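You operate a simulated robot arm through the tools that you are given. There is no shell and no other tool. Be economical: measure what you need, move in short steps, check, and stop when the job is done.

The job below is to be done with a simulated two-armed robot. You get a single attempt, and the scene is never put back.

TASK
Wipe up the spill on the worktop with the pink cloth and put it back.

The check looks at the end state, three seconds after you hand in, the way a careful person would. Anything else that was tipped, shoved, dropped, spilled or broken makes it a failure. Flat cloth is picked up by pressing the open fingertips on it (5 to 10 N) and closing them slowly along it; thin cloth reads only 2 to 8 mm in the jaws.

THE ROBOT
Two 7-joint arms with two-finger parallel grippers on one trunk, on a base that drives. Base frame: it is fixed to the floor where the robot stands at the start and does not move with it; the origin is under the middle of the robot, x ahead of it, y to its left, z up. Units: m, degrees, N and s.
The left shoulder is at the start at [0.07, 0.133, 1.201], the right one opposite. Payload 1.57 kg a hand.
The tool frame of a hand sits at the grasp point between the pads (the TCP): z along the fingers, y along the line on which they close. The tips reach 0.03 m beyond it. Largest opening 0.08 m; finger width 0.017, thickness 0.012; the body of the gripper, 0.04 by 0.082 m, starts 0.08 m behind the TCP.
Orientation is that of the tool frame in the base frame, as a unit quaternion [x, y, z, w]. With the fingers straight down and closing along the base's y, the tool's x points along the base's -x, its y along +y and its z along -z.

THE INTERFACE
- The arms move only by the tool apply_moves. It takes "left_targets", "right_targets" or both (then of equal length, played together; a hand with none holds still); each is a list of rows, each a list of 7 numbers: the turn, a rotation vector about the tool's x, y, z in degrees, then the shift along the tool's x, y, z in m, then the finger opening in m, from 0 to 0.08. In form: [[ax, ay, az, tx, ty, tz, hand], ...]. A call has 1 to 8 rows; each row shifts and turns the commanded pose from where the row before left it, along the tool's axes as they then stand. Rows are played at 5 a second. More than 0.05 m and 8.6 degrees between two rows, or a gripper value outside its range, and nothing of the call is played. A pose out of reach is approached as far as the arm can. The call stops where the force on the tool passes 40 N (or 10 N more than at its start, if that is more) or the arm is blocked; 0.2 s more then pass. Each finger travels about 0.153 m/s and halts on what it meets, pressing with about 43 N; the grip force reading is that of the motor and also rises with nothing between the fingers. The clock runs only during rows and for 0.2 s after the last one: add rows that do not move to give the fingers time. It gives the time, the measured TCP pose, the force on the tool (base axes), the opening and the grip force at its end, in the units of the frame above (readings bear some noise).
- Cameras (640 x 400 px; columns grow to the right, rows downward): "scene" is now at [0.1318, -0.0305, 1.4267]; the picture's right is [-0.35, -0.94, 0.00], its down [-0.56, 0.21, -0.80] and it looks along [0.75, -0.28, -0.60] (base axes); focal length 256 px, centre (320, 200). "left" rides on the left gripper at [0.072, 0.007, -0.122] in its tool frame; the picture's right is [-0.09, 1.00, 0.00], its down [-0.84, -0.08, -0.54] and it looks along [-0.54, -0.05, 0.84] (tool axes); focal length 238 px, centre (320, 200). "right" rides on the right gripper at [0.072, -0.007, -0.122] in its tool frame; the picture's right is [0.09, 1.00, 0.00], its down [-0.84, 0.08, -0.54] and it looks along [-0.54, 0.05, 0.84] (tool axes); focal length 238 px, centre (320, 200). There is no depth. A picture from a camera that has moved, and an enlarged one, comes with that camera's place and axes in the base frame and with its lens.
- grab_frame(camera): a new picture of that camera. The clock stands still meanwhile.
- lift_body(by): slides the trunk up (or, below 0, down) by that many m; the arms and the scene camera ride with it, the base frame stays. It gives what a move gives, with no picture.
- drive_base(legs): drives the robot by 1 to 6 legs, each [ahead, left, turn to the left] in m, m and degrees, along the robot's own axes; the way and the turn of a leg run together, so that a leg with both is an arc; at most 1.5 m and 180 degrees a leg. The arms and the cameras ride along, it lands a little off, and it stops where it bumps. It gives what a move gives.
- pan_tilt(pan, tilt): turns the head with the scene camera to pan (to the left, within 86 degrees either way) and tilt (down, from -29 to 69), counted from straight ahead of the robot. It gives what a move gives.
- enlarge(camera, box): a new picture of the part [left, top, right, bottom] of that camera's present view, enlarged. The clock stands still meanwhile.
- close_job(): hands the job in; it is judged then, once.

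Go step by step. Nothing tells you exact positions but the pictures and the camera data: compare them with the known pose of the tool, close in by small moves and look again before you grip or let go. The budget is 120 turns and 88 pictures, counting those below and the enlarged ones. Unless the task says otherwise, let go and move clear before handing in, and close with one line.

The tools are called after "Request:" as a command line: name --argument value ..., lists and objects as JSON in quotes. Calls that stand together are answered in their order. apply_moves: Moves the arms, as the interface text tells. Its arguments: {"type":"object","properties":{"left_targets":{"type":"array","items":{"type":"array","items":{"type":"number"}}},"right_targets":{"type":"array","items":{"type":"array","items":{"type":"number"}}}},"required":[]} The other tools are called the same way: lift_body (by) slides the trunk up or down; drive_base (legs) drives the base; pan_tilt (pan, tilt) turns the head that bears the scene camera; grab_frame (camera) takes a picture; enlarge (camera, box) takes an enlarged picture of a part of a camera's view; close_job () hands the job in.

At the start:

```text
t: 0.0
left_tcp_pos: [0.4483, 0.0498, 1.1469]
left_orientation: [0.0, 1.0, 0.001, 0.0]
left_wrist_force: [0.3, -0.7, -0.5]
left_finger_gap: 0.0802
left_finger_force: 0.0
right_tcp_pos: [0.3445, -0.2904, 1.2272]
right_orientation: [0.0, 1.0, 0.001, -0.001]
right_wrist_force: [0.1, -0.6, -0.4]
right_finger_gap: 0.0798
right_finger_force: 0.1
trunk travel left (down, up): [-0.775, 0.165]
robot x, y, heading: [-0.0023, 0.0027, 0.0]
head pan, tilt: [-20.4, 36.7]
```

scene: 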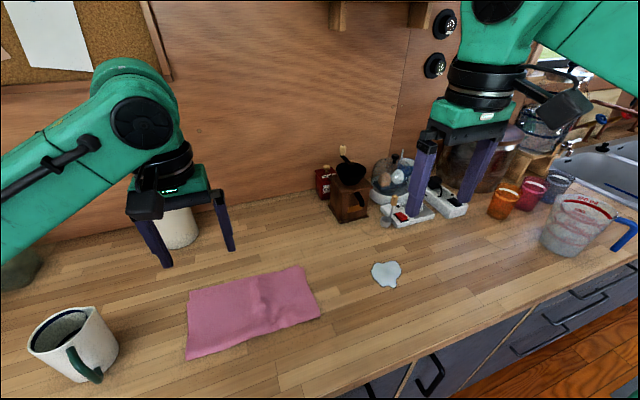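
right: 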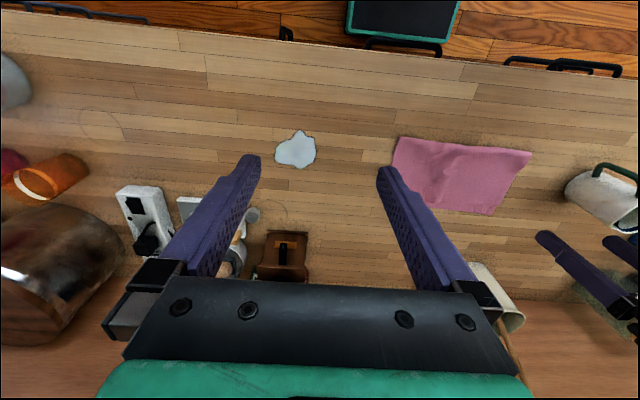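
left: 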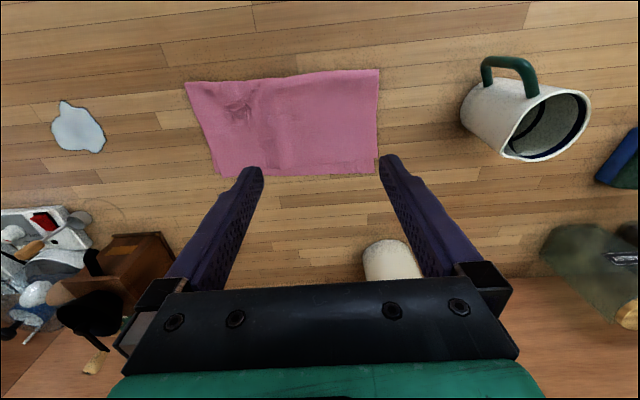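

The cloth seems to span about x 0.41–0.60, y −0.15–0.15, and the spill is near (0.47, −0.36). There is a bump in the cloth, so I'll look closer before touching it.

Request:
enlarge --camera "scene" --box '[170, 240, 420, 396]'

Request:
enlarge --camera "left" --box '[30, 40, 400, 270]'

```text
2.56 times, centred on (295, 318) of scene
camera zoom: at [0.1318, -0.0305, 1.4267], right [-0.35, -0.94, 0.0], down [-0.56, 0.21, -0.8], along [0.75, -0.28, -0.6], focal length 655 px, centre (384, -102)
```

zoom: 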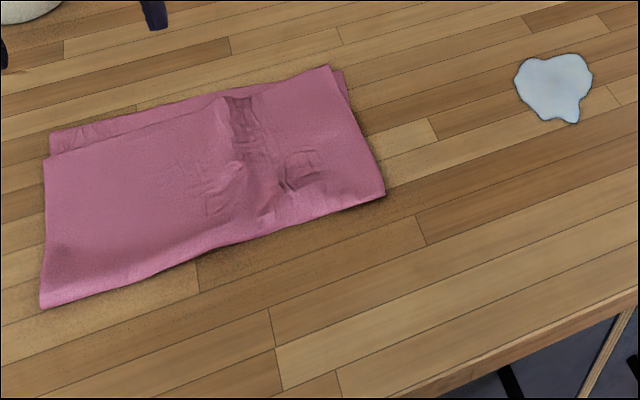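

```text
1.73 times, centred on (215, 155) of left
camera zoom: at [0.375, 0.0562, 1.2667], right [0.09, 1.0, 0.0], down [0.84, -0.08, 0.54], along [0.54, -0.05, -0.84], focal length 412 px, centre (502, 278)
```

zoom: 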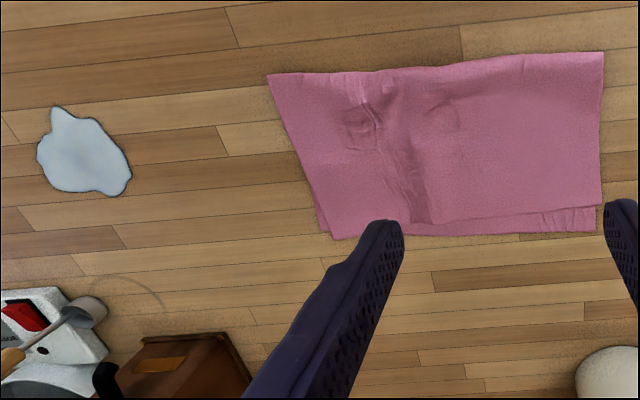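

The cloth is folded, with wrinkles that might hide something. I'll move the base a little right so both hands can reach both places, then view it from above.

Request:
drive_base --legs '[[0, -0.15, 0]]'

Request:
pan_tilt --pan 0 --tilt 45

Request:
grab_frame --camera "scene"

Request:
grab_frame --camera "left"

```text
t: 1.4
left_tcp_pos: [0.447, -0.0975, 1.1465]
left_orientation: [0.0, 1.0, 0.0, 0.0]
left_wrist_force: [0.4, 0.2, -0.7]
left_finger_gap: 0.08
left_finger_force: 0.0
right_tcp_pos: [0.3421, -0.439, 1.2283]
right_orientation: [0.001, 1.0, -0.001, 0.0]
right_wrist_force: [0.3, 0.2, 0.0]
right_finger_gap: 0.08
right_finger_force: 0.1
trunk travel left (down, up): [-0.775, 0.165]
robot x, y, heading: [-0.0041, -0.1457, 0.1]
head pan, tilt: [-20.4, 36.7]
```

```text
t: 2.2
left_tcp_pos: [0.4458, -0.1004, 1.1455]
left_orientation: [0.001, 1.0, 0.0, 0.0]
left_wrist_force: [0.4, -0.8, 0.9]
left_finger_gap: 0.0798
left_finger_force: 0.1
right_tcp_pos: [0.3418, -0.4407, 1.2263]
right_orientation: [0.001, 1.0, 0.0, 0.001]
right_wrist_force: [-0.7, -0.5, -0.5]
right_finger_gap: 0.08
right_finger_force: 0.1
trunk travel left (down, up): [-0.775, 0.165]
robot x, y, heading: [-0.0036, -0.1516, -0.1]
head pan, tilt: [0.0, 45.0]
```

```text
82 pictures are left
camera scene: at [0.1313, -0.1509, 1.4146], right [0.0, -1.0, 0.0], down [-0.71, 0.0, -0.71], along [0.71, 0.0, -0.71], focal length 256 px, centre (320, 200)
```

scene: 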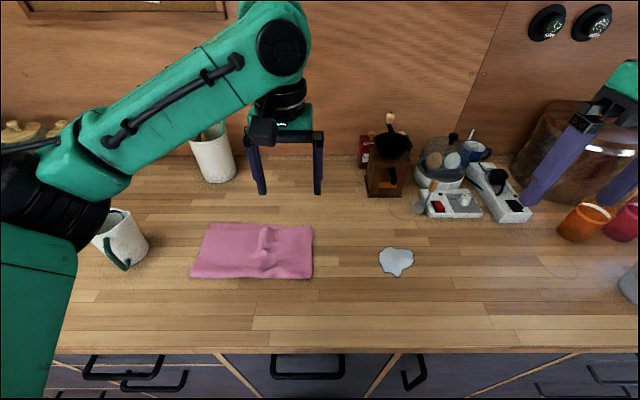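

```text
81 pictures are left
camera left: at [0.375, -0.0948, 1.2667], right [0.09, 1.0, 0.0], down [0.84, -0.08, 0.54], along [0.54, -0.05, -0.84], focal length 238 px, centre (320, 200)
```

left: 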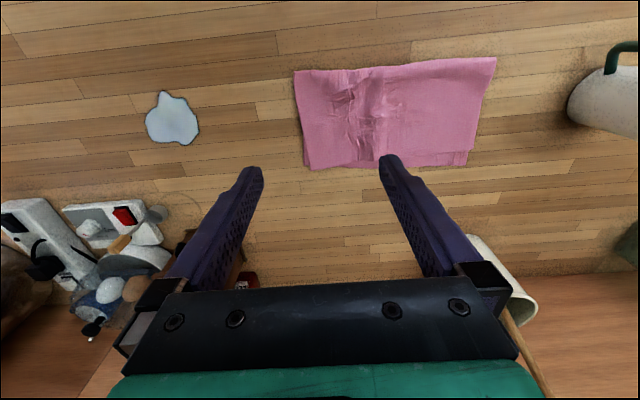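

Cloth is now estimated at x 0.41–0.59, y −0.13–0.165, with a ridge around y≈0. Let me enlarge it.

Request:
enlarge --camera "scene" --box '[180, 210, 330, 300]'

```text
4.27 times, centred on (255, 255) of scene
camera zoom: at [0.1313, -0.1509, 1.4146], right [0.0, -1.0, 0.0], down [-0.71, 0.0, -0.71], along [0.71, 0.0, -0.71], focal length 1091 px, centre (597, -35)
```

zoom: 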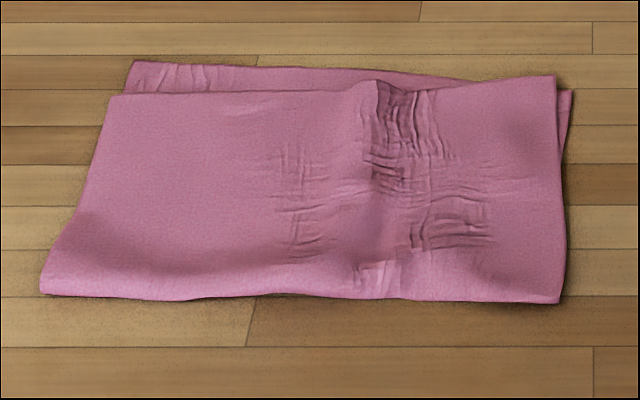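

Only wrinkles in a folded cloth, so I'll pinch it at both ends and carry it. Moving both hands above the two ends.

Request:
apply_moves --left_targets '[[0, 0, 0, -0.009, 0.037, 0.01, 0.08], [0, 0, 0, -0.009, 0.037, 0.01, 0.08], [0, 0, 0, -0.009, 0.037, 0.02, 0.08], [0, 0, 0, -0.009, 0.037, 0.02, 0.08], [0, 0, 0, -0.009, 0.037, 0.02, 0.08], [0, 0, 0, -0.009, 0.037, 0.02, 0.08], [0, 0, 0, 0, 0, 0.02, 0.08], [0, 0, 0, 0, 0, 0, 0.08]]' --right_targets '[[0, 0, 0, -0.0195, 0.042, 0, 0.08], [0, 0, 0, -0.0195, 0.042, 0, 0.08], [0, 0, 0, -0.0195, 0.042, 0, 0.08], [0, 0, 0, -0.0195, 0.042, 0, 0.08], [0, 0, 0, -0.0195, 0.042, 0, 0.08], [0, 0, 0, -0.0195, 0.042, 0, 0.08], [0, 0, 0, -0.0195, 0.042, 0, 0.08], [0, 0, 0, -0.0195, 0.042, 0, 0.08]]'

Request:
apply_moves --right_targets '[[0, 0, 0, 0, 0, 0.04, 0.08], [0, 0, 0, 0, 0, 0.04, 0.08], [0, 0, 0, 0, 0, 0.04, 0.08], [0, 0, 0, 0, 0, 0.04, 0.08], [0, 0, 0, 0, 0, 0.04, 0.08], [0, 0, 0, 0, 0, 0, 0.08]]'

Request:
grab_frame --camera "scene"

Request:
grab_frame --camera "right"

Request:
grab_frame --camera "left"

```text
t: 4.0
left_tcp_pos: [0.5021, 0.1221, 1.0239]
left_orientation: [0.002, 1.0, 0.0, 0.0]
left_wrist_force: [-0.5, 0.5, 1.2]
left_finger_gap: 0.0801
left_finger_force: 0.1
right_tcp_pos: [0.4215, -0.2521, 1.2192]
right_orientation: [0.001, 1.0, 0.001, 0.0]
right_wrist_force: [0.4, -0.2, 0.6]
right_finger_gap: 0.0801
right_finger_force: 0.1
right hand out of reach, approached as far as the arm can: row 5, 6, 7, 8
trunk travel left (down, up): [-0.775, 0.165]
robot x, y, heading: [-0.0012, -0.151, -0.0]
head pan, tilt: [0.0, 45.0]
```

```text
t: 5.4
left_tcp_pos: [0.5015, 0.1214, 1.0253]
left_orientation: [0.001, 1.0, -0.001, 0.001]
left_wrist_force: [-0.6, 0.4, 0.3]
left_finger_gap: 0.08
left_finger_force: 0.0
right_tcp_pos: [0.42, -0.2493, 1.0159]
right_orientation: [0.001, 1.0, 0.001, 0.0]
right_wrist_force: [0.3, 0.9, 0.4]
right_finger_gap: 0.0798
right_finger_force: 0.0
trunk travel left (down, up): [-0.775, 0.165]
robot x, y, heading: [0.0005, -0.1508, 0.0]
head pan, tilt: [0.0, 45.0]
```

```text
79 pictures are left
camera scene: at [0.1306, -0.1496, 1.4146], right [0.0, -1.0, 0.0], down [-0.71, 0.0, -0.71], along [0.71, 0.0, -0.71], focal length 256 px, centre (320, 200)
```

scene: 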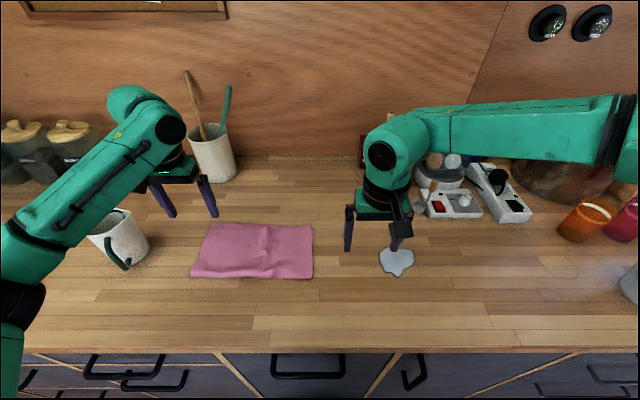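

```text
78 pictures are left
camera right: at [0.3483, -0.255, 1.1385], right [-0.09, 1.0, 0.0], down [0.84, 0.08, 0.54], along [0.54, 0.05, -0.84], focal length 238 px, centre (320, 200)
```

right: 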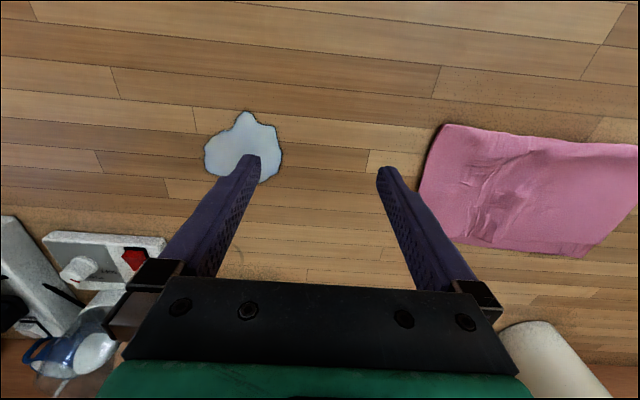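

```text
77 pictures are left
camera left: at [0.4292, 0.1284, 1.1462], right [0.09, 1.0, 0.0], down [0.84, -0.08, 0.54], along [0.54, -0.05, -0.84], focal length 238 px, centre (320, 200)
```

left: 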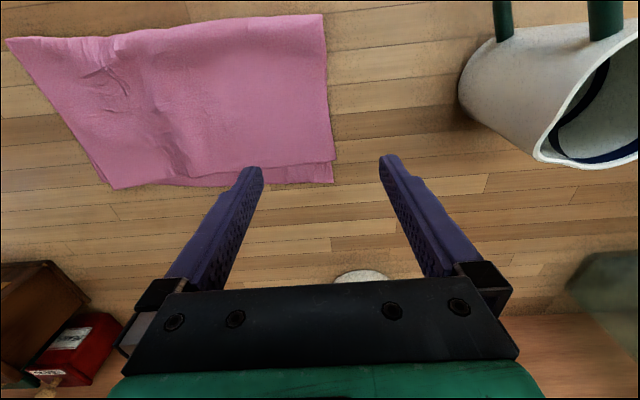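

Comparing rays from several camera poses, the surface looks nearer z≈0.90, with the cloth at x 0.405–0.555, y −0.13–0.14 and the spill near (0.45, −0.325). I'll position over the pinch points and descend in force-watched steps.

Request:
apply_moves --left_targets '[[0, 0, 0, 0.011, -0.017, 0.012, 0.08], [0, 0, 0, 0.011, -0.017, 0.012, 0.08], [0, 0, 0, 0, 0, 0, 0.08], [0, 0, 0, 0, 0, 0, 0.08], [0, 0, 0, 0, 0, 0, 0.08]]' --right_targets '[[0, 0, 0, -0.015, 0.042, 0.004, 0.08], [0, 0, 0, -0.015, 0.042, 0.004, 0.08], [0, 0, 0, -0.015, 0.042, 0.004, 0.08], [0, 0, 0, -0.015, 0.042, 0.004, 0.08], [0, 0, 0, 0, 0, 0, 0.08]]'

Request:
grab_frame --camera "right"

Request:
grab_frame --camera "scene"

```text
t: 6.6
left_tcp_pos: [0.4783, 0.0883, 1.0003]
left_orientation: [0.001, 1.0, 0.0, 0.0]
left_wrist_force: [-0.3, 0.3, -0.1]
left_finger_gap: 0.08
left_finger_force: 0.0
right_tcp_pos: [0.4154, -0.2176, 1.02]
right_orientation: [0.001, 1.0, 0.0, 0.0]
right_wrist_force: [-0.7, -0.6, -0.1]
right_finger_gap: 0.0803
right_finger_force: 0.1
right hand out of reach, approached as far as the arm can: row 1, 2, 3, 4
trunk travel left (down, up): [-0.775, 0.165]
robot x, y, heading: [0.0009, -0.1486, -0.1]
head pan, tilt: [0.0, 45.0]
```

```text
76 pictures are left
camera right: at [0.3434, -0.2233, 1.1426], right [-0.09, 1.0, 0.0], down [0.84, 0.07, 0.54], along [0.54, 0.05, -0.84], focal length 238 px, centre (320, 200)
```

right: 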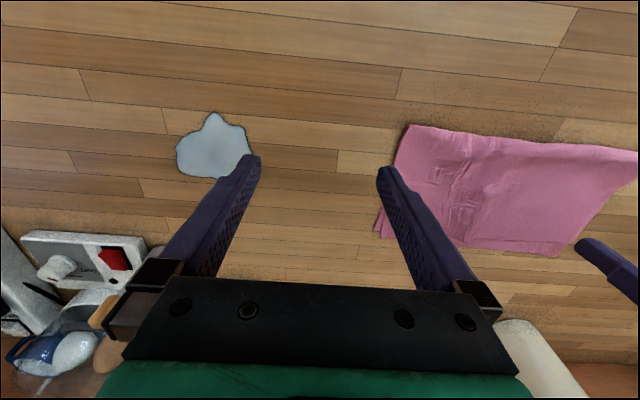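

```text
75 pictures are left
camera scene: at [0.1309, -0.1501, 1.4146], right [0.0, -1.0, 0.0], down [-0.71, 0.0, -0.71], along [0.71, 0.0, -0.71], focal length 256 px, centre (320, 200)
```

scene: 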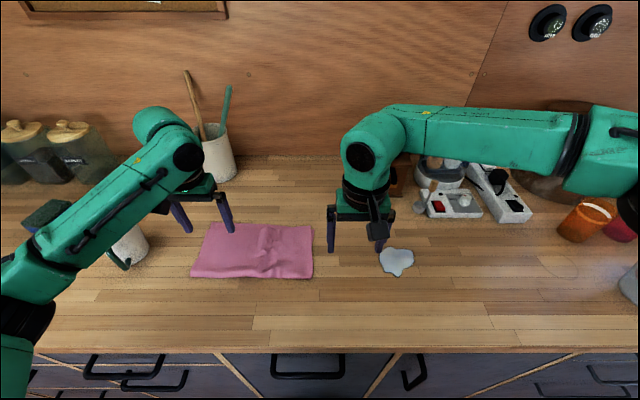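

The right arm can't reach that far inward from this stand, so I'll raise the hands and drive back left, then do the carrying with the base.

Request:
apply_moves --left_targets '[[0, 0, 0, 0, 0, -0.04, 0.08], [0, 0, 0, 0, 0, -0.04, 0.08], [0, 0, 0, 0, 0, -0.03, 0.08], [0, 0, 0, 0, 0, 0, 0.08]]' --right_targets '[[0, 0, 0, 0, 0, -0.02, 0.08], [0, 0, 0, 0, 0, -0.02, 0.08], [0, 0, 0, 0, 0, -0.02, 0.08], [0, 0, 0, 0, 0, 0, 0.08]]'

Request:
drive_base --legs '[[0, 0.15, 0]]'

```text
t: 7.6
left_tcp_pos: [0.4798, 0.0883, 1.111]
left_orientation: [0.0, 1.0, 0.0, -0.001]
left_wrist_force: [-1.2, -0.1, 0.5]
left_finger_gap: 0.08
left_finger_force: 0.1
right_tcp_pos: [0.4185, -0.2172, 1.08]
right_orientation: [0.001, 1.0, 0.001, 0.0]
right_wrist_force: [0.7, 0.8, -0.3]
right_finger_gap: 0.0799
right_finger_force: 0.0
trunk travel left (down, up): [-0.775, 0.165]
robot x, y, heading: [-0.0016, -0.1483, -0.2]
head pan, tilt: [0.0, 45.0]
```

```text
t: 9.0
left_tcp_pos: [0.4809, 0.2343, 1.1131]
left_orientation: [0.001, 1.0, 0.0, 0.0]
left_wrist_force: [-0.2, 0.5, -0.4]
left_finger_gap: 0.0802
left_finger_force: 0.1
right_tcp_pos: [0.4184, -0.0702, 1.0796]
right_orientation: [0.001, 1.0, 0.002, 0.0]
right_wrist_force: [0.5, 0.0, -0.6]
right_finger_gap: 0.0799
right_finger_force: 0.1
trunk travel left (down, up): [-0.775, 0.165]
robot x, y, heading: [-0.001, -0.0006, -0.1]
head pan, tilt: [0.0, 45.0]
```

Hands are high and clear. Now bring them over the pinch points.

Request:
apply_moves --left_targets '[[0, 0, 0, 0, -0.037, 0, 0.08], [0, 0, 0, 0, -0.037, 0, 0.08], [0, 0, 0, 0, -0.037, 0.02, 0.08], [0, 0, 0, 0, -0.037, 0.03, 0.08], [0, 0, 0, 0, 0, 0.04, 0.08], [0, 0, 0, 0, 0, 0.023, 0.08], [0, 0, 0, 0, 0, 0, 0.08]]' --right_targets '[[0, 0, 0, 0, -0.005, 0.02, 0.08], [0, 0, 0, 0, -0.005, 0.02, 0.08], [0, 0, 0, -0.015, 0, 0.02, 0.08], [0, 0, 0, -0.015, 0, 0.02, 0.08], [0, 0, 0, -0.016, 0, 0, 0.08], [0, 0, 0, -0.016, 0, 0, 0.08], [0, 0, 0, 0, 0, 0, 0.08]]'

Request:
grab_frame --camera "right"

Request:
grab_frame --camera "scene"

```text
t: 10.6
left_tcp_pos: [0.4804, 0.0916, 0.998]
left_orientation: [0.0, 1.0, -0.001, -0.001]
left_wrist_force: [0.7, -0.8, -0.5]
left_finger_gap: 0.08
left_finger_force: 0.1
right_tcp_pos: [0.4606, -0.1033, 1.0064]
right_orientation: [0.001, 1.0, 0.002, 0.0]
right_wrist_force: [0.2, 0.0, 0.0]
right_finger_gap: 0.08
right_finger_force: 0.1
right hand out of reach, approached as far as the arm can: row 4, 5, 6
trunk travel left (down, up): [-0.775, 0.165]
robot x, y, heading: [-0.0042, -0.0038, -0.5]
head pan, tilt: [0.0, 45.0]
```

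```text
74 pictures are left
camera right: at [0.3888, -0.109, 1.1305], right [-0.09, 1.0, 0.0], down [0.84, 0.07, 0.54], along [0.54, 0.05, -0.84], focal length 238 px, centre (320, 200)
```

right: 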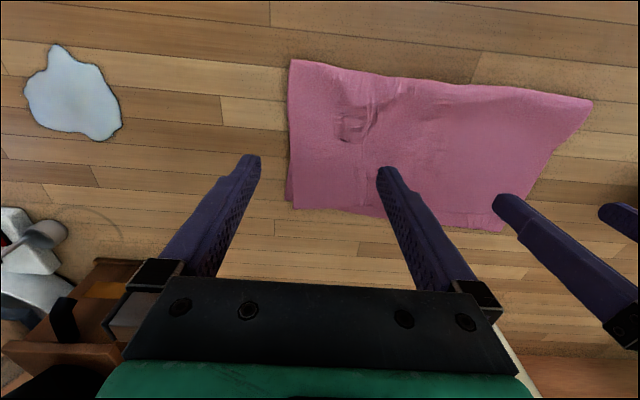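

```text
73 pictures are left
camera scene: at [0.1315, -0.0017, 1.4146], right [0.0, -1.0, 0.0], down [-0.71, 0.0, -0.71], along [0.71, 0.0, -0.71], focal length 256 px, centre (320, 200)
```

scene: 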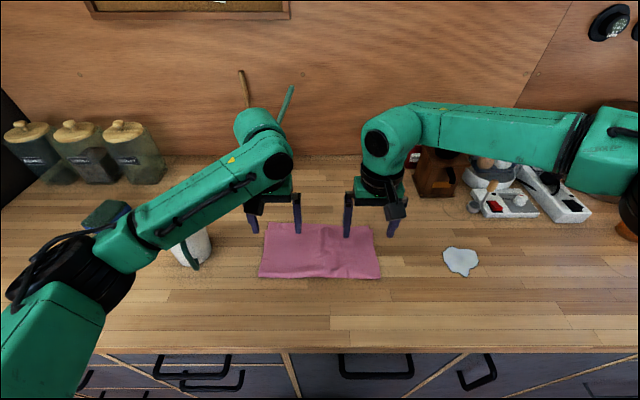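

The right hand sits about 2 cm too far out; a 2.5 cm base nudge left and a matching left-hand shift fix it.

Request:
drive_base --legs '[[0, 0.025, 0]]'

Request:
apply_moves --left_targets '[[0, 0, 0, 0, -0.025, 0.02, 0.08], [0, 0, 0, 0, 0, 0.02, 0.08], [0, 0, 0, 0, 0, 0, 0.08]]' --right_targets '[[0, 0, 0, 0, 0, 0.02, 0.08], [0, 0, 0, 0, 0, 0.02, 0.08], [0, 0, 0, 0, 0, 0, 0.08]]'

Request:
grab_frame --camera "right"

Request:
grab_frame --camera "left"

```text
t: 11.4
left_tcp_pos: [0.4805, 0.1122, 0.9971]
left_orientation: [0.002, 1.0, 0.002, 0.001]
left_wrist_force: [0.0, -0.4, 0.3]
left_finger_gap: 0.0801
left_finger_force: 0.0
right_tcp_pos: [0.4594, -0.0824, 1.0077]
right_orientation: [0.002, 1.0, 0.003, 0.0]
right_wrist_force: [-0.2, -0.4, 0.0]
right_finger_gap: 0.0801
right_finger_force: 0.1
trunk travel left (down, up): [-0.775, 0.165]
robot x, y, heading: [-0.0002, 0.0218, 0.0]
head pan, tilt: [0.0, 45.0]
```

```text
t: 12.2
left_tcp_pos: [0.4783, 0.0922, 0.9583]
left_orientation: [0.002, 1.0, 0.0, 0.0]
left_wrist_force: [0.4, 0.6, 0.3]
left_finger_gap: 0.0802
left_finger_force: 0.0
right_tcp_pos: [0.4536, -0.0837, 0.9714]
right_orientation: [0.001, 1.0, 0.002, 0.002]
right_wrist_force: [-1.1, -1.0, 0.4]
right_finger_gap: 0.08
right_finger_force: 0.0
right hand out of reach, approached as far as the arm can: row 1, 2
trunk travel left (down, up): [-0.775, 0.165]
robot x, y, heading: [0.0027, 0.026, -0.1]
head pan, tilt: [0.0, 45.0]
```

```text
72 pictures are left
camera right: at [0.3811, -0.0899, 1.0931], right [-0.09, 1.0, 0.0], down [0.84, 0.07, 0.54], along [0.54, 0.05, -0.84], focal length 238 px, centre (320, 200)
```

right: 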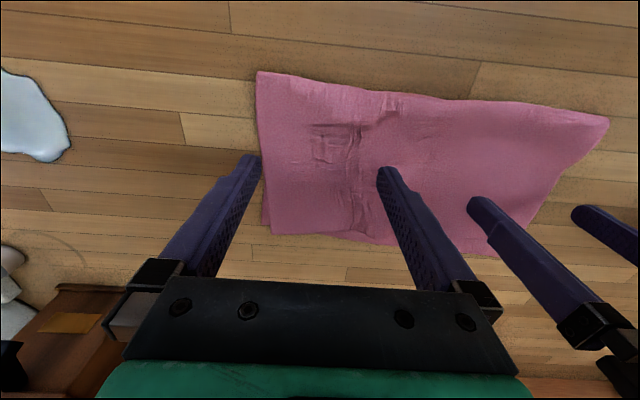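

```text
71 pictures are left
camera left: at [0.4064, 0.0985, 1.0799], right [0.09, 1.0, 0.0], down [0.84, -0.08, 0.54], along [0.54, -0.05, -0.84], focal length 238 px, centre (320, 200)
```

left: 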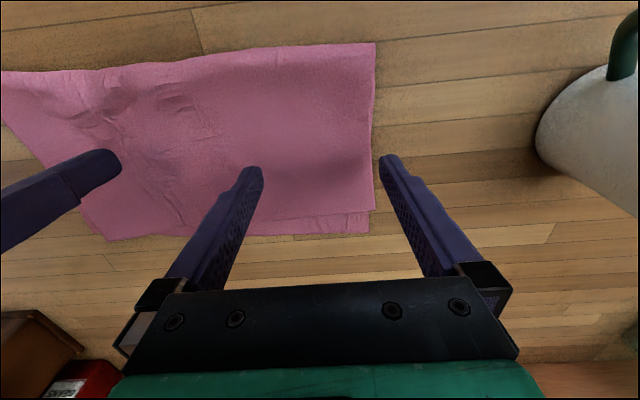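

Both hands straddle the ends suitably. Descending in small steps to find the contact height, left first.

Request:
apply_moves --left_targets '[[0, 0, 0, 0, -0.008, 0.01, 0.08], [0, 0, 0, 0, 0, 0.01, 0.08], [0, 0, 0, 0, 0, 0.01, 0.08], [0, 0, 0, 0, 0, 0, 0.08]]' --right_targets '[[0, 0, 0, 0, 0, 0.01, 0.08], [0, 0, 0, 0, 0, 0.01, 0.08], [0, 0, 0, 0, 0, 0.01, 0.08], [0, 0, 0, 0, 0, 0, 0.08]]'

```text
t: 13.2
left_tcp_pos: [0.4778, 0.083, 0.9329]
left_orientation: [0.001, 1.0, 0.0, 0.005]
left_wrist_force: [4.1, 1.5, 27.6]
left_finger_gap: 0.08
left_finger_force: 0.1
right_tcp_pos: [0.4458, -0.0937, 0.9464]
right_orientation: [0.001, 1.0, 0.002, 0.003]
right_wrist_force: [0.1, -0.1, 0.2]
right_finger_gap: 0.0799
right_finger_force: 0.1
right hand out of reach, approached as far as the arm can: row 1, 2, 3
trunk travel left (down, up): [-0.775, 0.165]
robot x, y, heading: [-0.0025, 0.0225, -0.2]
head pan, tilt: [0.0, 45.0]
```

Contact confirms the surface at z≈0.90. I'll ease the left back to about 8 N and bring the right down to touch.

Request:
apply_moves --left_targets '[[0, 0, 0, 0, 0, -0.0035, 0.08], [0, 0, 0, 0, 0, 0, 0.08], [0, 0, 0, 0, 0, 0, 0.08]]' --right_targets '[[0, 0, 0, 0, 0, 0.007, 0.08], [0, 0, 0, 0, 0, 0.007, 0.08], [0, 0, 0, 0, 0, 0, 0.08]]'

Request:
grab_frame --camera "right"

```text
t: 14.0
left_tcp_pos: [0.4783, 0.0834, 0.9323]
left_orientation: [0.001, 1.0, 0.0, 0.0]
left_wrist_force: [2.4, 1.5, 15.0]
left_finger_gap: 0.0802
left_finger_force: 0.1
right_tcp_pos: [0.4425, -0.0977, 0.9352]
right_orientation: [0.002, 1.0, 0.001, 0.002]
right_wrist_force: [-0.1, -0.4, 0.4]
right_finger_gap: 0.0798
right_finger_force: 0.0
right hand out of reach, approached as far as the arm can: row 1, 2
trunk travel left (down, up): [-0.775, 0.165]
robot x, y, heading: [-0.0007, 0.0251, -0.3]
head pan, tilt: [0.0, 45.0]
```

```text
70 pictures are left
camera right: at [0.3704, -0.1035, 1.057], right [-0.09, 1.0, 0.0], down [0.84, 0.07, 0.54], along [0.54, 0.05, -0.84], focal length 238 px, centre (320, 200)
```

right: 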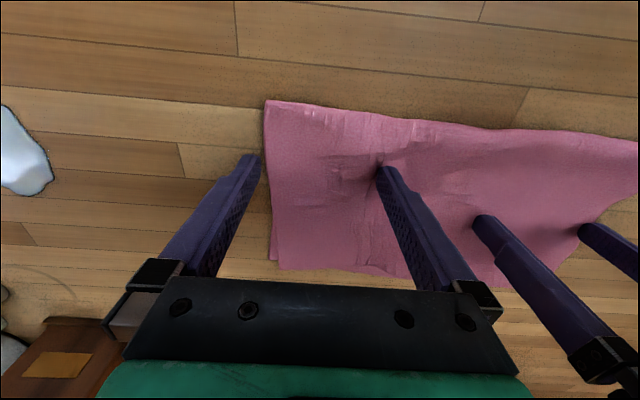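

Right outer finger is just off the edge, so I'll narrow the right opening to land both tips on cloth and ease the left.

Request:
apply_moves --left_targets '[[0, 0, 0, 0, 0, -0.0015, 0.08], [0, 0, 0, 0, 0, 0, 0.08], [0, 0, 0, 0, 0, 0, 0.08], [0, 0, 0, 0, 0, 0, 0.08]]' --right_targets '[[0, 0, 0, 0, 0, 0, 0.056], [0, 0, 0, 0, 0, 0.003, 0.056], [0, 0, 0, 0, 0, 0.002, 0.056], [0, 0, 0, 0, 0, 0, 0.056]]'

```text
t: 15.0
left_tcp_pos: [0.4776, 0.0849, 0.9333]
left_orientation: [0.002, 1.0, -0.001, 0.0]
left_wrist_force: [0.5, -0.5, 0.5]
left_finger_gap: 0.0797
left_finger_force: 0.2
right_tcp_pos: [0.4416, -0.0984, 0.9315]
right_orientation: [0.002, 1.0, 0.002, 0.004]
right_wrist_force: [4.3, 0.9, 18.1]
right_finger_gap: 0.0553
right_finger_force: 0.1
trunk travel left (down, up): [-0.775, 0.165]
robot x, y, heading: [-0.0012, 0.0234, -0.2]
head pan, tilt: [0.0, 45.0]
```

Both are near the right pressure. Trim left down and right up slightly, then close slowly.

Request:
apply_moves --left_targets '[[0, 0, 0, 0, 0, 0.0007, 0.08], [0, 0, 0, 0, 0, 0, 0.08]]' --right_targets '[[0, 0, 0, 0, 0, -0.001, 0.056], [0, 0, 0, 0, 0, 0, 0.056]]'

```text
t: 15.6
left_tcp_pos: [0.4787, 0.0833, 0.9334]
left_orientation: [0.002, 1.0, -0.001, 0.0]
left_wrist_force: [-0.2, -0.5, 0.7]
left_finger_gap: 0.08
left_finger_force: 0.0
right_tcp_pos: [0.4425, -0.0986, 0.9325]
right_orientation: [0.002, 1.0, 0.002, 0.004]
right_wrist_force: [6.5, 0.2, 22.7]
right_finger_gap: 0.0556
right_finger_force: 0.2
trunk travel left (down, up): [-0.775, 0.165]
robot x, y, heading: [0.0022, 0.0261, -0.2]
head pan, tilt: [0.0, 45.0]
```

Request:
apply_moves --left_targets '[[0, 0, 0, 0, 0, 0.0008, 0.08], [0, 0, 0, 0, 0, 0, 0.08]]' --right_targets '[[0, 0, 0, 0, 0, -0.002, 0.056], [0, 0, 0, 0, 0, 0, 0.056]]'

```text
t: 16.2
left_tcp_pos: [0.4788, 0.0835, 0.9326]
left_orientation: [0.001, 1.0, -0.001, 0.001]
left_wrist_force: [-1.6, 2.5, 4.4]
left_finger_gap: 0.0797
left_finger_force: 0.1
right_tcp_pos: [0.4419, -0.0981, 0.9329]
right_orientation: [0.001, 1.0, 0.002, 0.001]
right_wrist_force: [4.0, 0.4, 13.2]
right_finger_gap: 0.0553
right_finger_force: 0.0
trunk travel left (down, up): [-0.775, 0.165]
robot x, y, heading: [-0.0025, 0.0237, -0.1]
head pan, tilt: [0.0, 45.0]
```

Pressures are about 4 N left and 13 N right. A last trim, and I close both slowly.

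Request:
apply_moves --left_targets '[[0, 0, 0, 0, 0, 0.0004, 0.08], [0, 0, 0, 0, 0, 0, 0.07], [0, 0, 0, 0, 0, 0, 0.06], [0, 0, 0, 0, 0, 0, 0.05], [0, 0, 0, 0, 0, 0, 0.04], [0, 0, 0, 0, 0, 0, 0.03], [0, 0, 0, 0, 0, 0, 0.02], [0, 0, 0, 0, 0, 0, 0.01]]' --right_targets '[[0, 0, 0, 0, 0, -0.0008, 0.056], [0, 0, 0, 0, 0, 0, 0.05], [0, 0, 0, 0, 0, 0, 0.044], [0, 0, 0, 0, 0, 0, 0.037], [0, 0, 0, 0, 0, 0, 0.03], [0, 0, 0, 0, 0, 0, 0.023], [0, 0, 0, 0, 0, 0, 0.016], [0, 0, 0, 0, 0, 0, 0.01]]'

Request:
apply_moves --left_targets '[[0, 0, 0, 0, 0, 0, 0.005], [0, 0, 0, 0, 0, 0, 0], [0, 0, 0, 0, 0, 0, 0]]' --right_targets '[[0, 0, 0, 0, 0, 0, 0.005], [0, 0, 0, 0, 0, 0, 0], [0, 0, 0, 0, 0, 0, 0]]'

Request:
grab_frame --camera "scene"

Request:
grab_frame --camera "right"

Request:
grab_frame --camera "left"

```text
t: 18.0
left_tcp_pos: [0.4781, 0.0818, 0.9329]
left_orientation: [0.002, 1.0, 0.0, 0.001]
left_wrist_force: [1.0, 0.2, 15.3]
left_finger_gap: 0.0105
left_finger_force: 0.3
right_tcp_pos: [0.4412, -0.0982, 0.9344]
right_orientation: [0.002, 1.0, 0.002, 0.002]
right_wrist_force: [0.2, 0.7, 0.0]
right_finger_gap: 0.0102
right_finger_force: 0.0
trunk travel left (down, up): [-0.775, 0.165]
robot x, y, heading: [-0.0026, 0.0233, -0.2]
head pan, tilt: [0.0, 45.0]
```

```text
t: 18.8
left_tcp_pos: [0.4778, 0.0828, 0.9324]
left_orientation: [0.002, 1.0, -0.001, 0.001]
left_wrist_force: [3.3, -4.5, 12.7]
left_finger_gap: 0.0036
left_finger_force: 24.6
right_tcp_pos: [0.4429, -0.0974, 0.9348]
right_orientation: [0.002, 1.0, 0.003, 0.002]
right_wrist_force: [1.9, 4.7, 12.6]
right_finger_gap: 0.0028
right_finger_force: 24.0
trunk travel left (down, up): [-0.775, 0.165]
robot x, y, heading: [-0.001, 0.0272, -0.4]
head pan, tilt: [0.0, 45.0]
```

```text
69 pictures are left
camera scene: at [0.1286, 0.024, 1.415], right [0.0, -1.0, 0.0], down [-0.71, 0.0, -0.71], along [0.71, 0.0, -0.71], focal length 256 px, centre (320, 200)
```

scene: 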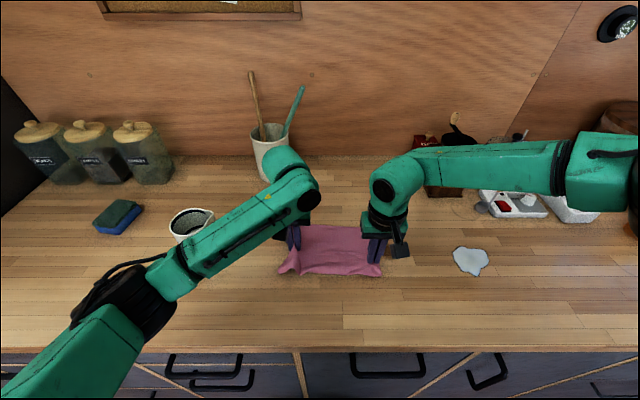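

```text
68 pictures are left
camera right: at [0.3699, -0.1033, 1.0576], right [-0.09, 1.0, 0.0], down [0.83, 0.07, 0.55], along [0.54, 0.05, -0.84], focal length 238 px, centre (320, 200)
```

right: 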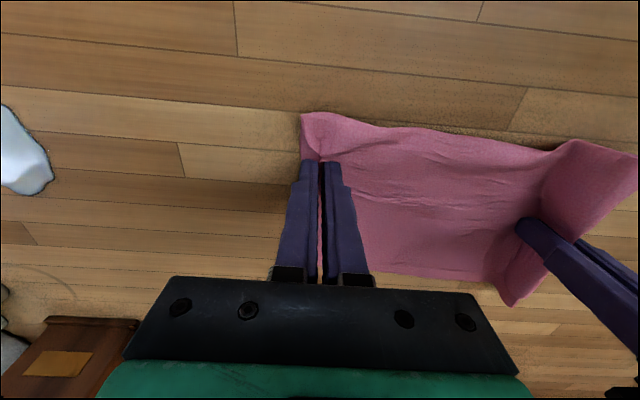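

```text
67 pictures are left
camera left: at [0.4061, 0.0891, 1.0532], right [0.1, 1.0, 0.0], down [0.84, -0.08, 0.54], along [0.54, -0.05, -0.84], focal length 238 px, centre (320, 200)
```

left: 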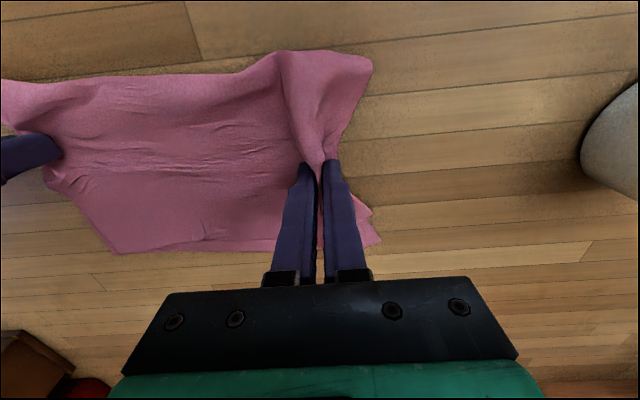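

Both ends are pinched (gaps 3–4 mm with grip force). Lifting both together a few cm and checking.

Request:
apply_moves --left_targets '[[0, 0, 0, 0, 0, -0.01, 0], [0, 0, 0, 0, 0, -0.02, 0], [0, 0, 0, 0, 0, -0.02, 0], [0, 0, 0, 0, 0, -0.02, 0], [0, 0, 0, 0, 0, 0, 0]]' --right_targets '[[0, 0, 0, 0, 0, -0.01, 0], [0, 0, 0, 0, 0, -0.02, 0], [0, 0, 0, 0, 0, -0.02, 0], [0, 0, 0, 0, 0, -0.02, 0], [0, 0, 0, 0, 0, 0, 0]]'

Request:
grab_frame --camera "scene"

Request:
grab_frame --camera "right"

```text
t: 20.0
left_tcp_pos: [0.4783, 0.0808, 1.0034]
left_orientation: [0.001, 1.0, 0.0, 0.0]
left_wrist_force: [-0.8, -1.7, 0.3]
left_finger_gap: 0.0036
left_finger_force: 24.6
right_tcp_pos: [0.4434, -0.0964, 1.0023]
right_orientation: [0.002, 1.0, 0.002, 0.0]
right_wrist_force: [0.5, 2.0, 0.3]
right_finger_gap: 0.0022
right_finger_force: 23.7
trunk travel left (down, up): [-0.775, 0.165]
robot x, y, heading: [-0.0028, 0.0229, -0.2]
head pan, tilt: [0.0, 45.0]
```

```text
66 pictures are left
camera scene: at [0.1317, 0.0234, 1.4145], right [0.0, -1.0, 0.0], down [-0.71, 0.0, -0.71], along [0.71, 0.0, -0.71], focal length 256 px, centre (320, 200)
```

scene: 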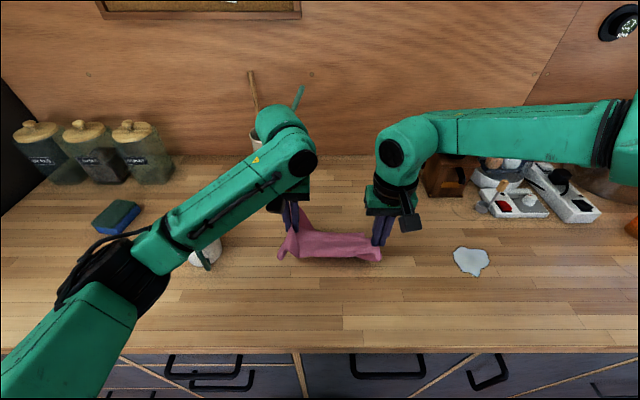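

```text
65 pictures are left
camera right: at [0.3718, -0.1034, 1.1248], right [-0.09, 1.0, 0.0], down [0.84, 0.07, 0.54], along [0.54, 0.05, -0.84], focal length 238 px, centre (320, 200)
```

right: 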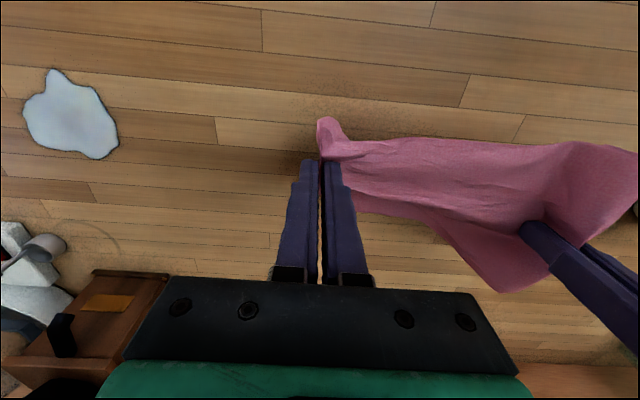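

The cloth hangs safely between both hands. Spill spans x 0.41–0.49, y −0.37 to −0.28; driving right 0.24 m to bring the cloth over it.

Request:
drive_base --legs '[[0, -0.24, 0]]'

Request:
grab_frame --camera "scene"

Request:
grab_frame --camera "right"

```text
t: 21.8
left_tcp_pos: [0.4779, -0.154, 1.0037]
left_orientation: [-0.001, 1.0, -0.001, 0.0]
left_wrist_force: [-0.1, -2.9, -0.3]
left_finger_gap: 0.0035
left_finger_force: 24.8
right_tcp_pos: [0.444, -0.3322, 1.001]
right_orientation: [0.0, 1.0, 0.001, 0.001]
right_wrist_force: [-0.2, 1.9, 0.8]
right_finger_gap: 0.0024
right_finger_force: 23.5
trunk travel left (down, up): [-0.775, 0.165]
robot x, y, heading: [-0.0008, -0.2173, 0.2]
head pan, tilt: [0.0, 45.0]
```

```text
64 pictures are left
camera scene: at [0.1313, -0.2129, 1.4145], right [0.0, -1.0, 0.0], down [-0.71, 0.0, -0.71], along [0.71, 0.0, -0.71], focal length 256 px, centre (320, 200)
```

scene: 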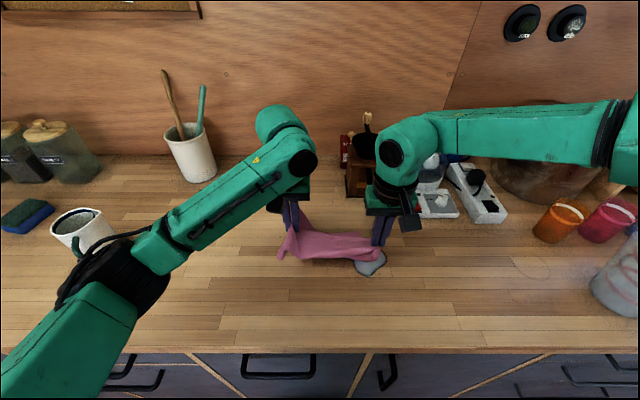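

```text
63 pictures are left
camera right: at [0.3718, -0.3392, 1.1248], right [-0.09, 1.0, 0.0], down [0.84, 0.08, 0.54], along [0.54, 0.05, -0.84], focal length 238 px, centre (320, 200)
```

right: 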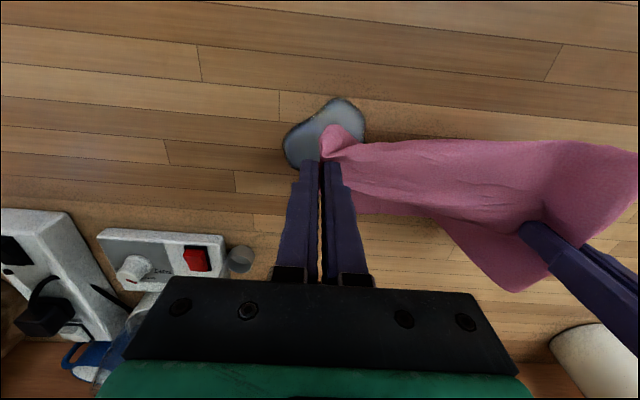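

Now shift outward 4 cm and lower so the cloth lies over the spill.

Request:
apply_moves --left_targets '[[0, 0, 0, 0.006, -0.02, 0.016, 0], [0, 0, 0, 0.006, -0.02, 0.016, 0], [0, 0, 0, 0.006, 0, 0.016, 0], [0, 0, 0, 0.002, 0, 0.016, 0], [0, 0, 0, 0, 0, 0, 0]]' --right_targets '[[0, 0, 0, 0, -0.02, 0.016, 0], [0, 0, 0, 0, -0.02, 0.016, 0], [0, 0, 0, 0, 0, 0.016, 0], [0, 0, 0, 0, 0, 0.018, 0], [0, 0, 0, 0, 0, 0, 0]]'

Request:
grab_frame --camera "right"

```text
t: 23.0
left_tcp_pos: [0.4591, -0.197, 0.939]
left_orientation: [0.001, 1.0, 0.0, 0.0]
left_wrist_force: [-0.6, -1.1, -0.1]
left_finger_gap: 0.0037
left_finger_force: 24.4
right_tcp_pos: [0.4431, -0.3743, 0.9368]
right_orientation: [0.0, 1.0, 0.001, 0.002]
right_wrist_force: [-0.2, 0.8, 1.0]
right_finger_gap: 0.0024
right_finger_force: 23.1
trunk travel left (down, up): [-0.775, 0.165]
robot x, y, heading: [0.0038, -0.215, -0.0]
head pan, tilt: [0.0, 45.0]
```

```text
62 pictures are left
camera right: at [0.372, -0.3798, 1.0586], right [-0.09, 1.0, 0.0], down [0.84, 0.08, 0.54], along [0.54, 0.05, -0.84], focal length 238 px, centre (320, 200)
```

right: 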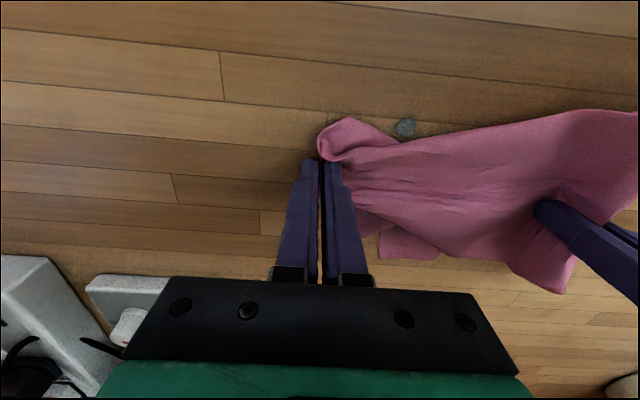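

Nearly all is covered already; only a bit at the near side shows. Press lightly and scrub in x and y with both hands together.

Request:
apply_moves --left_targets '[[0, 0, 0, 0, 0, 0.005, 0], [0, 0, 0, 0.015, 0, 0, 0], [0, 0, 0, 0.015, 0, 0, 0], [0, 0, 0, 0.01, 0.015, 0, 0], [0, 0, 0, 0, 0.02, 0, 0], [0, 0, 0, 0, 0.02, 0, 0], [0, 0, 0, 0, 0.02, 0, 0], [0, 0, 0, 0, 0, 0, 0]]' --right_targets '[[0, 0, 0, 0, 0, 0.003, 0], [0, 0, 0, 0.015, 0, 0, 0], [0, 0, 0, 0.015, 0, 0, 0], [0, 0, 0, 0.01, 0.015, 0, 0], [0, 0, 0, 0, 0.02, 0, 0], [0, 0, 0, 0, 0.02, 0, 0], [0, 0, 0, 0, 0.02, 0, 0], [0, 0, 0, 0, 0, 0, 0]]'

Request:
grab_frame --camera "right"

```text
t: 24.8
left_tcp_pos: [0.4177, -0.1207, 0.9327]
left_orientation: [0.0, 1.0, 0.001, 0.0]
left_wrist_force: [0.2, -2.6, 1.8]
left_finger_gap: 0.0038
left_finger_force: 24.4
right_tcp_pos: [0.3993, -0.3043, 0.9359]
right_orientation: [-0.001, 1.0, 0.002, 0.001]
right_wrist_force: [0.1, 3.4, 0.9]
right_finger_gap: 0.0024
right_finger_force: 23.8
right hand out of reach, approached as far as the arm can: row 7
trunk travel left (down, up): [-0.775, 0.165]
robot x, y, heading: [0.0012, -0.2149, 0.1]
head pan, tilt: [0.0, 45.0]
```

```text
61 pictures are left
camera right: at [0.3274, -0.3107, 1.0575], right [-0.09, 1.0, 0.01], down [0.84, 0.07, 0.54], along [0.54, 0.05, -0.84], focal length 238 px, centre (320, 200)
```

right: 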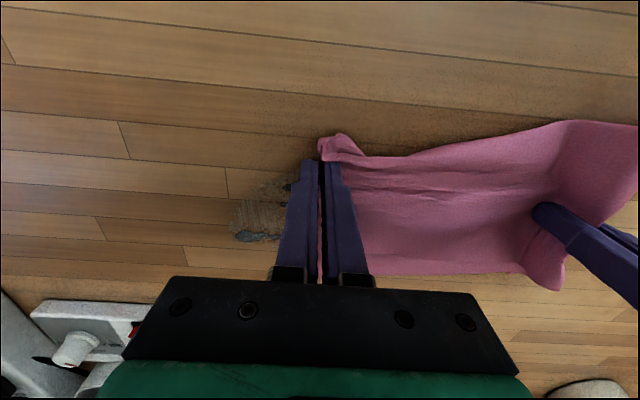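

Most is gone; residue remains around (0.45–0.48, −0.355). Move back over it, further out and farther from the robot, and scrub with a little more pressure.

Request:
apply_moves --left_targets '[[0, 0, 0, -0.02, -0.03, 0, 0], [0, 0, 0, -0.02, -0.03, 0, 0], [0, 0, 0, -0.02, -0.02, 0, 0], [0, 0, 0, -0.01, -0.02, 0, 0], [0, 0, 0, 0, 0, 0, 0]]' --right_targets '[[0, 0, 0, -0.02, -0.03, 0.002, 0], [0, 0, 0, -0.02, -0.03, 0.001, 0], [0, 0, 0, -0.02, -0.02, 0, 0], [0, 0, 0, -0.01, -0.02, 0, 0], [0, 0, 0, 0, 0, 0, 0]]'

Request:
grab_frame --camera "right"

```text
t: 26.0
left_tcp_pos: [0.4896, -0.2208, 0.9365]
left_orientation: [0.0, 1.0, -0.001, 0.0]
left_wrist_force: [-0.2, -3.4, 1.4]
left_finger_gap: 0.0035
left_finger_force: 24.6
right_tcp_pos: [0.4705, -0.4033, 0.9338]
right_orientation: [0.0, 1.0, 0.001, 0.001]
right_wrist_force: [0.3, 2.6, 4.3]
right_finger_gap: 0.0022
right_finger_force: 23.7
trunk travel left (down, up): [-0.775, 0.165]
robot x, y, heading: [-0.0015, -0.2136, 0.0]
head pan, tilt: [0.0, 45.0]
```

```text
60 pictures are left
camera right: at [0.398, -0.4084, 1.0567], right [-0.09, 1.0, 0.0], down [0.84, 0.08, 0.54], along [0.54, 0.05, -0.84], focal length 238 px, centre (320, 200)
```

right: 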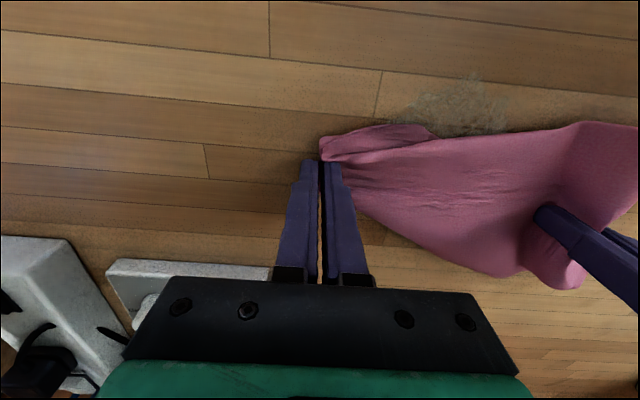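

A thin film remains near (0.42, −0.315). I'll shift the base 5 cm left (the cloth strokes along) for arm room, then scrub in a raster.

Request:
drive_base --legs '[[0, 0.05, 0]]'

Request:
apply_moves --left_targets '[[0, 0, 0, 0, -0.02, 0, 0], [0, 0, 0, 0, 0.03, 0, 0], [0, 0, 0, 0, 0.04, 0, 0], [0, 0, 0, 0.02, 0.02, 0, 0], [0, 0, 0, 0, -0.04, 0, 0], [0, 0, 0, 0, -0.04, 0, 0], [0, 0, 0, 0.02, 0, 0, 0], [0, 0, 0, 0, 0.03, 0, 0]]' --right_targets '[[0, 0, 0, 0, -0.02, 0.002, 0], [0, 0, 0, 0, 0.03, 0, 0], [0, 0, 0, 0, 0.04, 0, 0], [0, 0, 0, 0.02, 0.02, 0, 0], [0, 0, 0, 0, -0.04, 0, 0], [0, 0, 0, 0, -0.04, 0, 0], [0, 0, 0, 0.02, 0, 0, 0], [0, 0, 0, 0, 0.03, 0, 0]]'

Request:
apply_moves --left_targets '[[0, 0, 0, 0, 0.04, 0, 0], [0, 0, 0, 0.015, 0, 0, 0], [0, 0, 0, 0, -0.035, 0, 0], [0, 0, 0, 0, -0.035, 0, 0], [0, 0, 0, 0.015, 0, 0, 0], [0, 0, 0, 0, 0.035, 0, 0], [0, 0, 0, 0, 0.035, 0, 0], [0, 0, 0, 0, 0, 0, 0]]' --right_targets '[[0, 0, 0, 0, 0.04, 0, 0], [0, 0, 0, 0.015, 0, 0, 0], [0, 0, 0, 0, -0.035, 0, 0], [0, 0, 0, 0, -0.035, 0, 0], [0, 0, 0, 0.015, 0, 0, 0], [0, 0, 0, 0, 0.035, 0, 0], [0, 0, 0, 0, 0.035, 0, 0], [0, 0, 0, 0, 0, 0, 0]]'

Request:
grab_frame --camera "right"

```text
t: 26.9
left_tcp_pos: [0.4893, -0.1743, 0.9352]
left_orientation: [0.0, 1.0, 0.001, 0.001]
left_wrist_force: [0.0, -3.3, 1.2]
left_finger_gap: 0.0036
left_finger_force: 24.0
right_tcp_pos: [0.4693, -0.3557, 0.9336]
right_orientation: [0.001, 1.0, 0.002, 0.002]
right_wrist_force: [0.4, 0.3, 5.1]
right_finger_gap: 0.0027
right_finger_force: 23.8
trunk travel left (down, up): [-0.775, 0.165]
robot x, y, heading: [0.0014, -0.1645, -0.3]
head pan, tilt: [0.0, 45.0]
```

```text
t: 28.7
left_tcp_pos: [0.4517, -0.149, 0.9344]
left_orientation: [0.001, 1.0, -0.001, -0.001]
left_wrist_force: [0.6, -3.2, 1.3]
left_finger_gap: 0.0035
left_finger_force: 24.5
right_tcp_pos: [0.4273, -0.3331, 0.9328]
right_orientation: [0.001, 1.0, -0.001, 0.0]
right_wrist_force: [-1.1, 3.2, 4.0]
right_finger_gap: 0.0026
right_finger_force: 23.9
right hand out of reach, approached as far as the arm can: row 3
trunk travel left (down, up): [-0.775, 0.165]
robot x, y, heading: [0.0015, -0.1623, -0.5]
head pan, tilt: [0.0, 45.0]
```

```text
t: 30.5
left_tcp_pos: [0.4184, -0.1118, 0.9333]
left_orientation: [0.001, 1.0, 0.001, 0.0]
left_wrist_force: [0.0, -4.3, 1.1]
left_finger_gap: 0.0033
left_finger_force: 24.7
right_tcp_pos: [0.3963, -0.2976, 0.9342]
right_orientation: [0.001, 1.0, 0.002, 0.001]
right_wrist_force: [-0.2, 6.1, 1.0]
right_finger_gap: 0.0025
right_finger_force: 24.0
trunk travel left (down, up): [-0.775, 0.165]
robot x, y, heading: [0.0001, -0.1653, -0.0]
head pan, tilt: [0.0, 45.0]
```

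```text
59 pictures are left
camera right: at [0.325, -0.3037, 1.0569], right [-0.09, 1.0, 0.0], down [0.84, 0.07, 0.54], along [0.54, 0.05, -0.84], focal length 238 px, centre (320, 200)
```

right: 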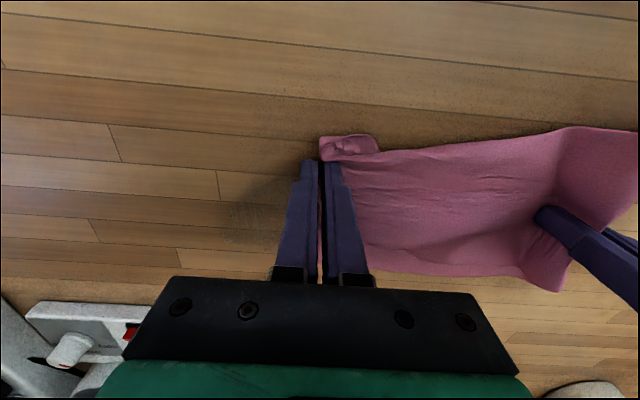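

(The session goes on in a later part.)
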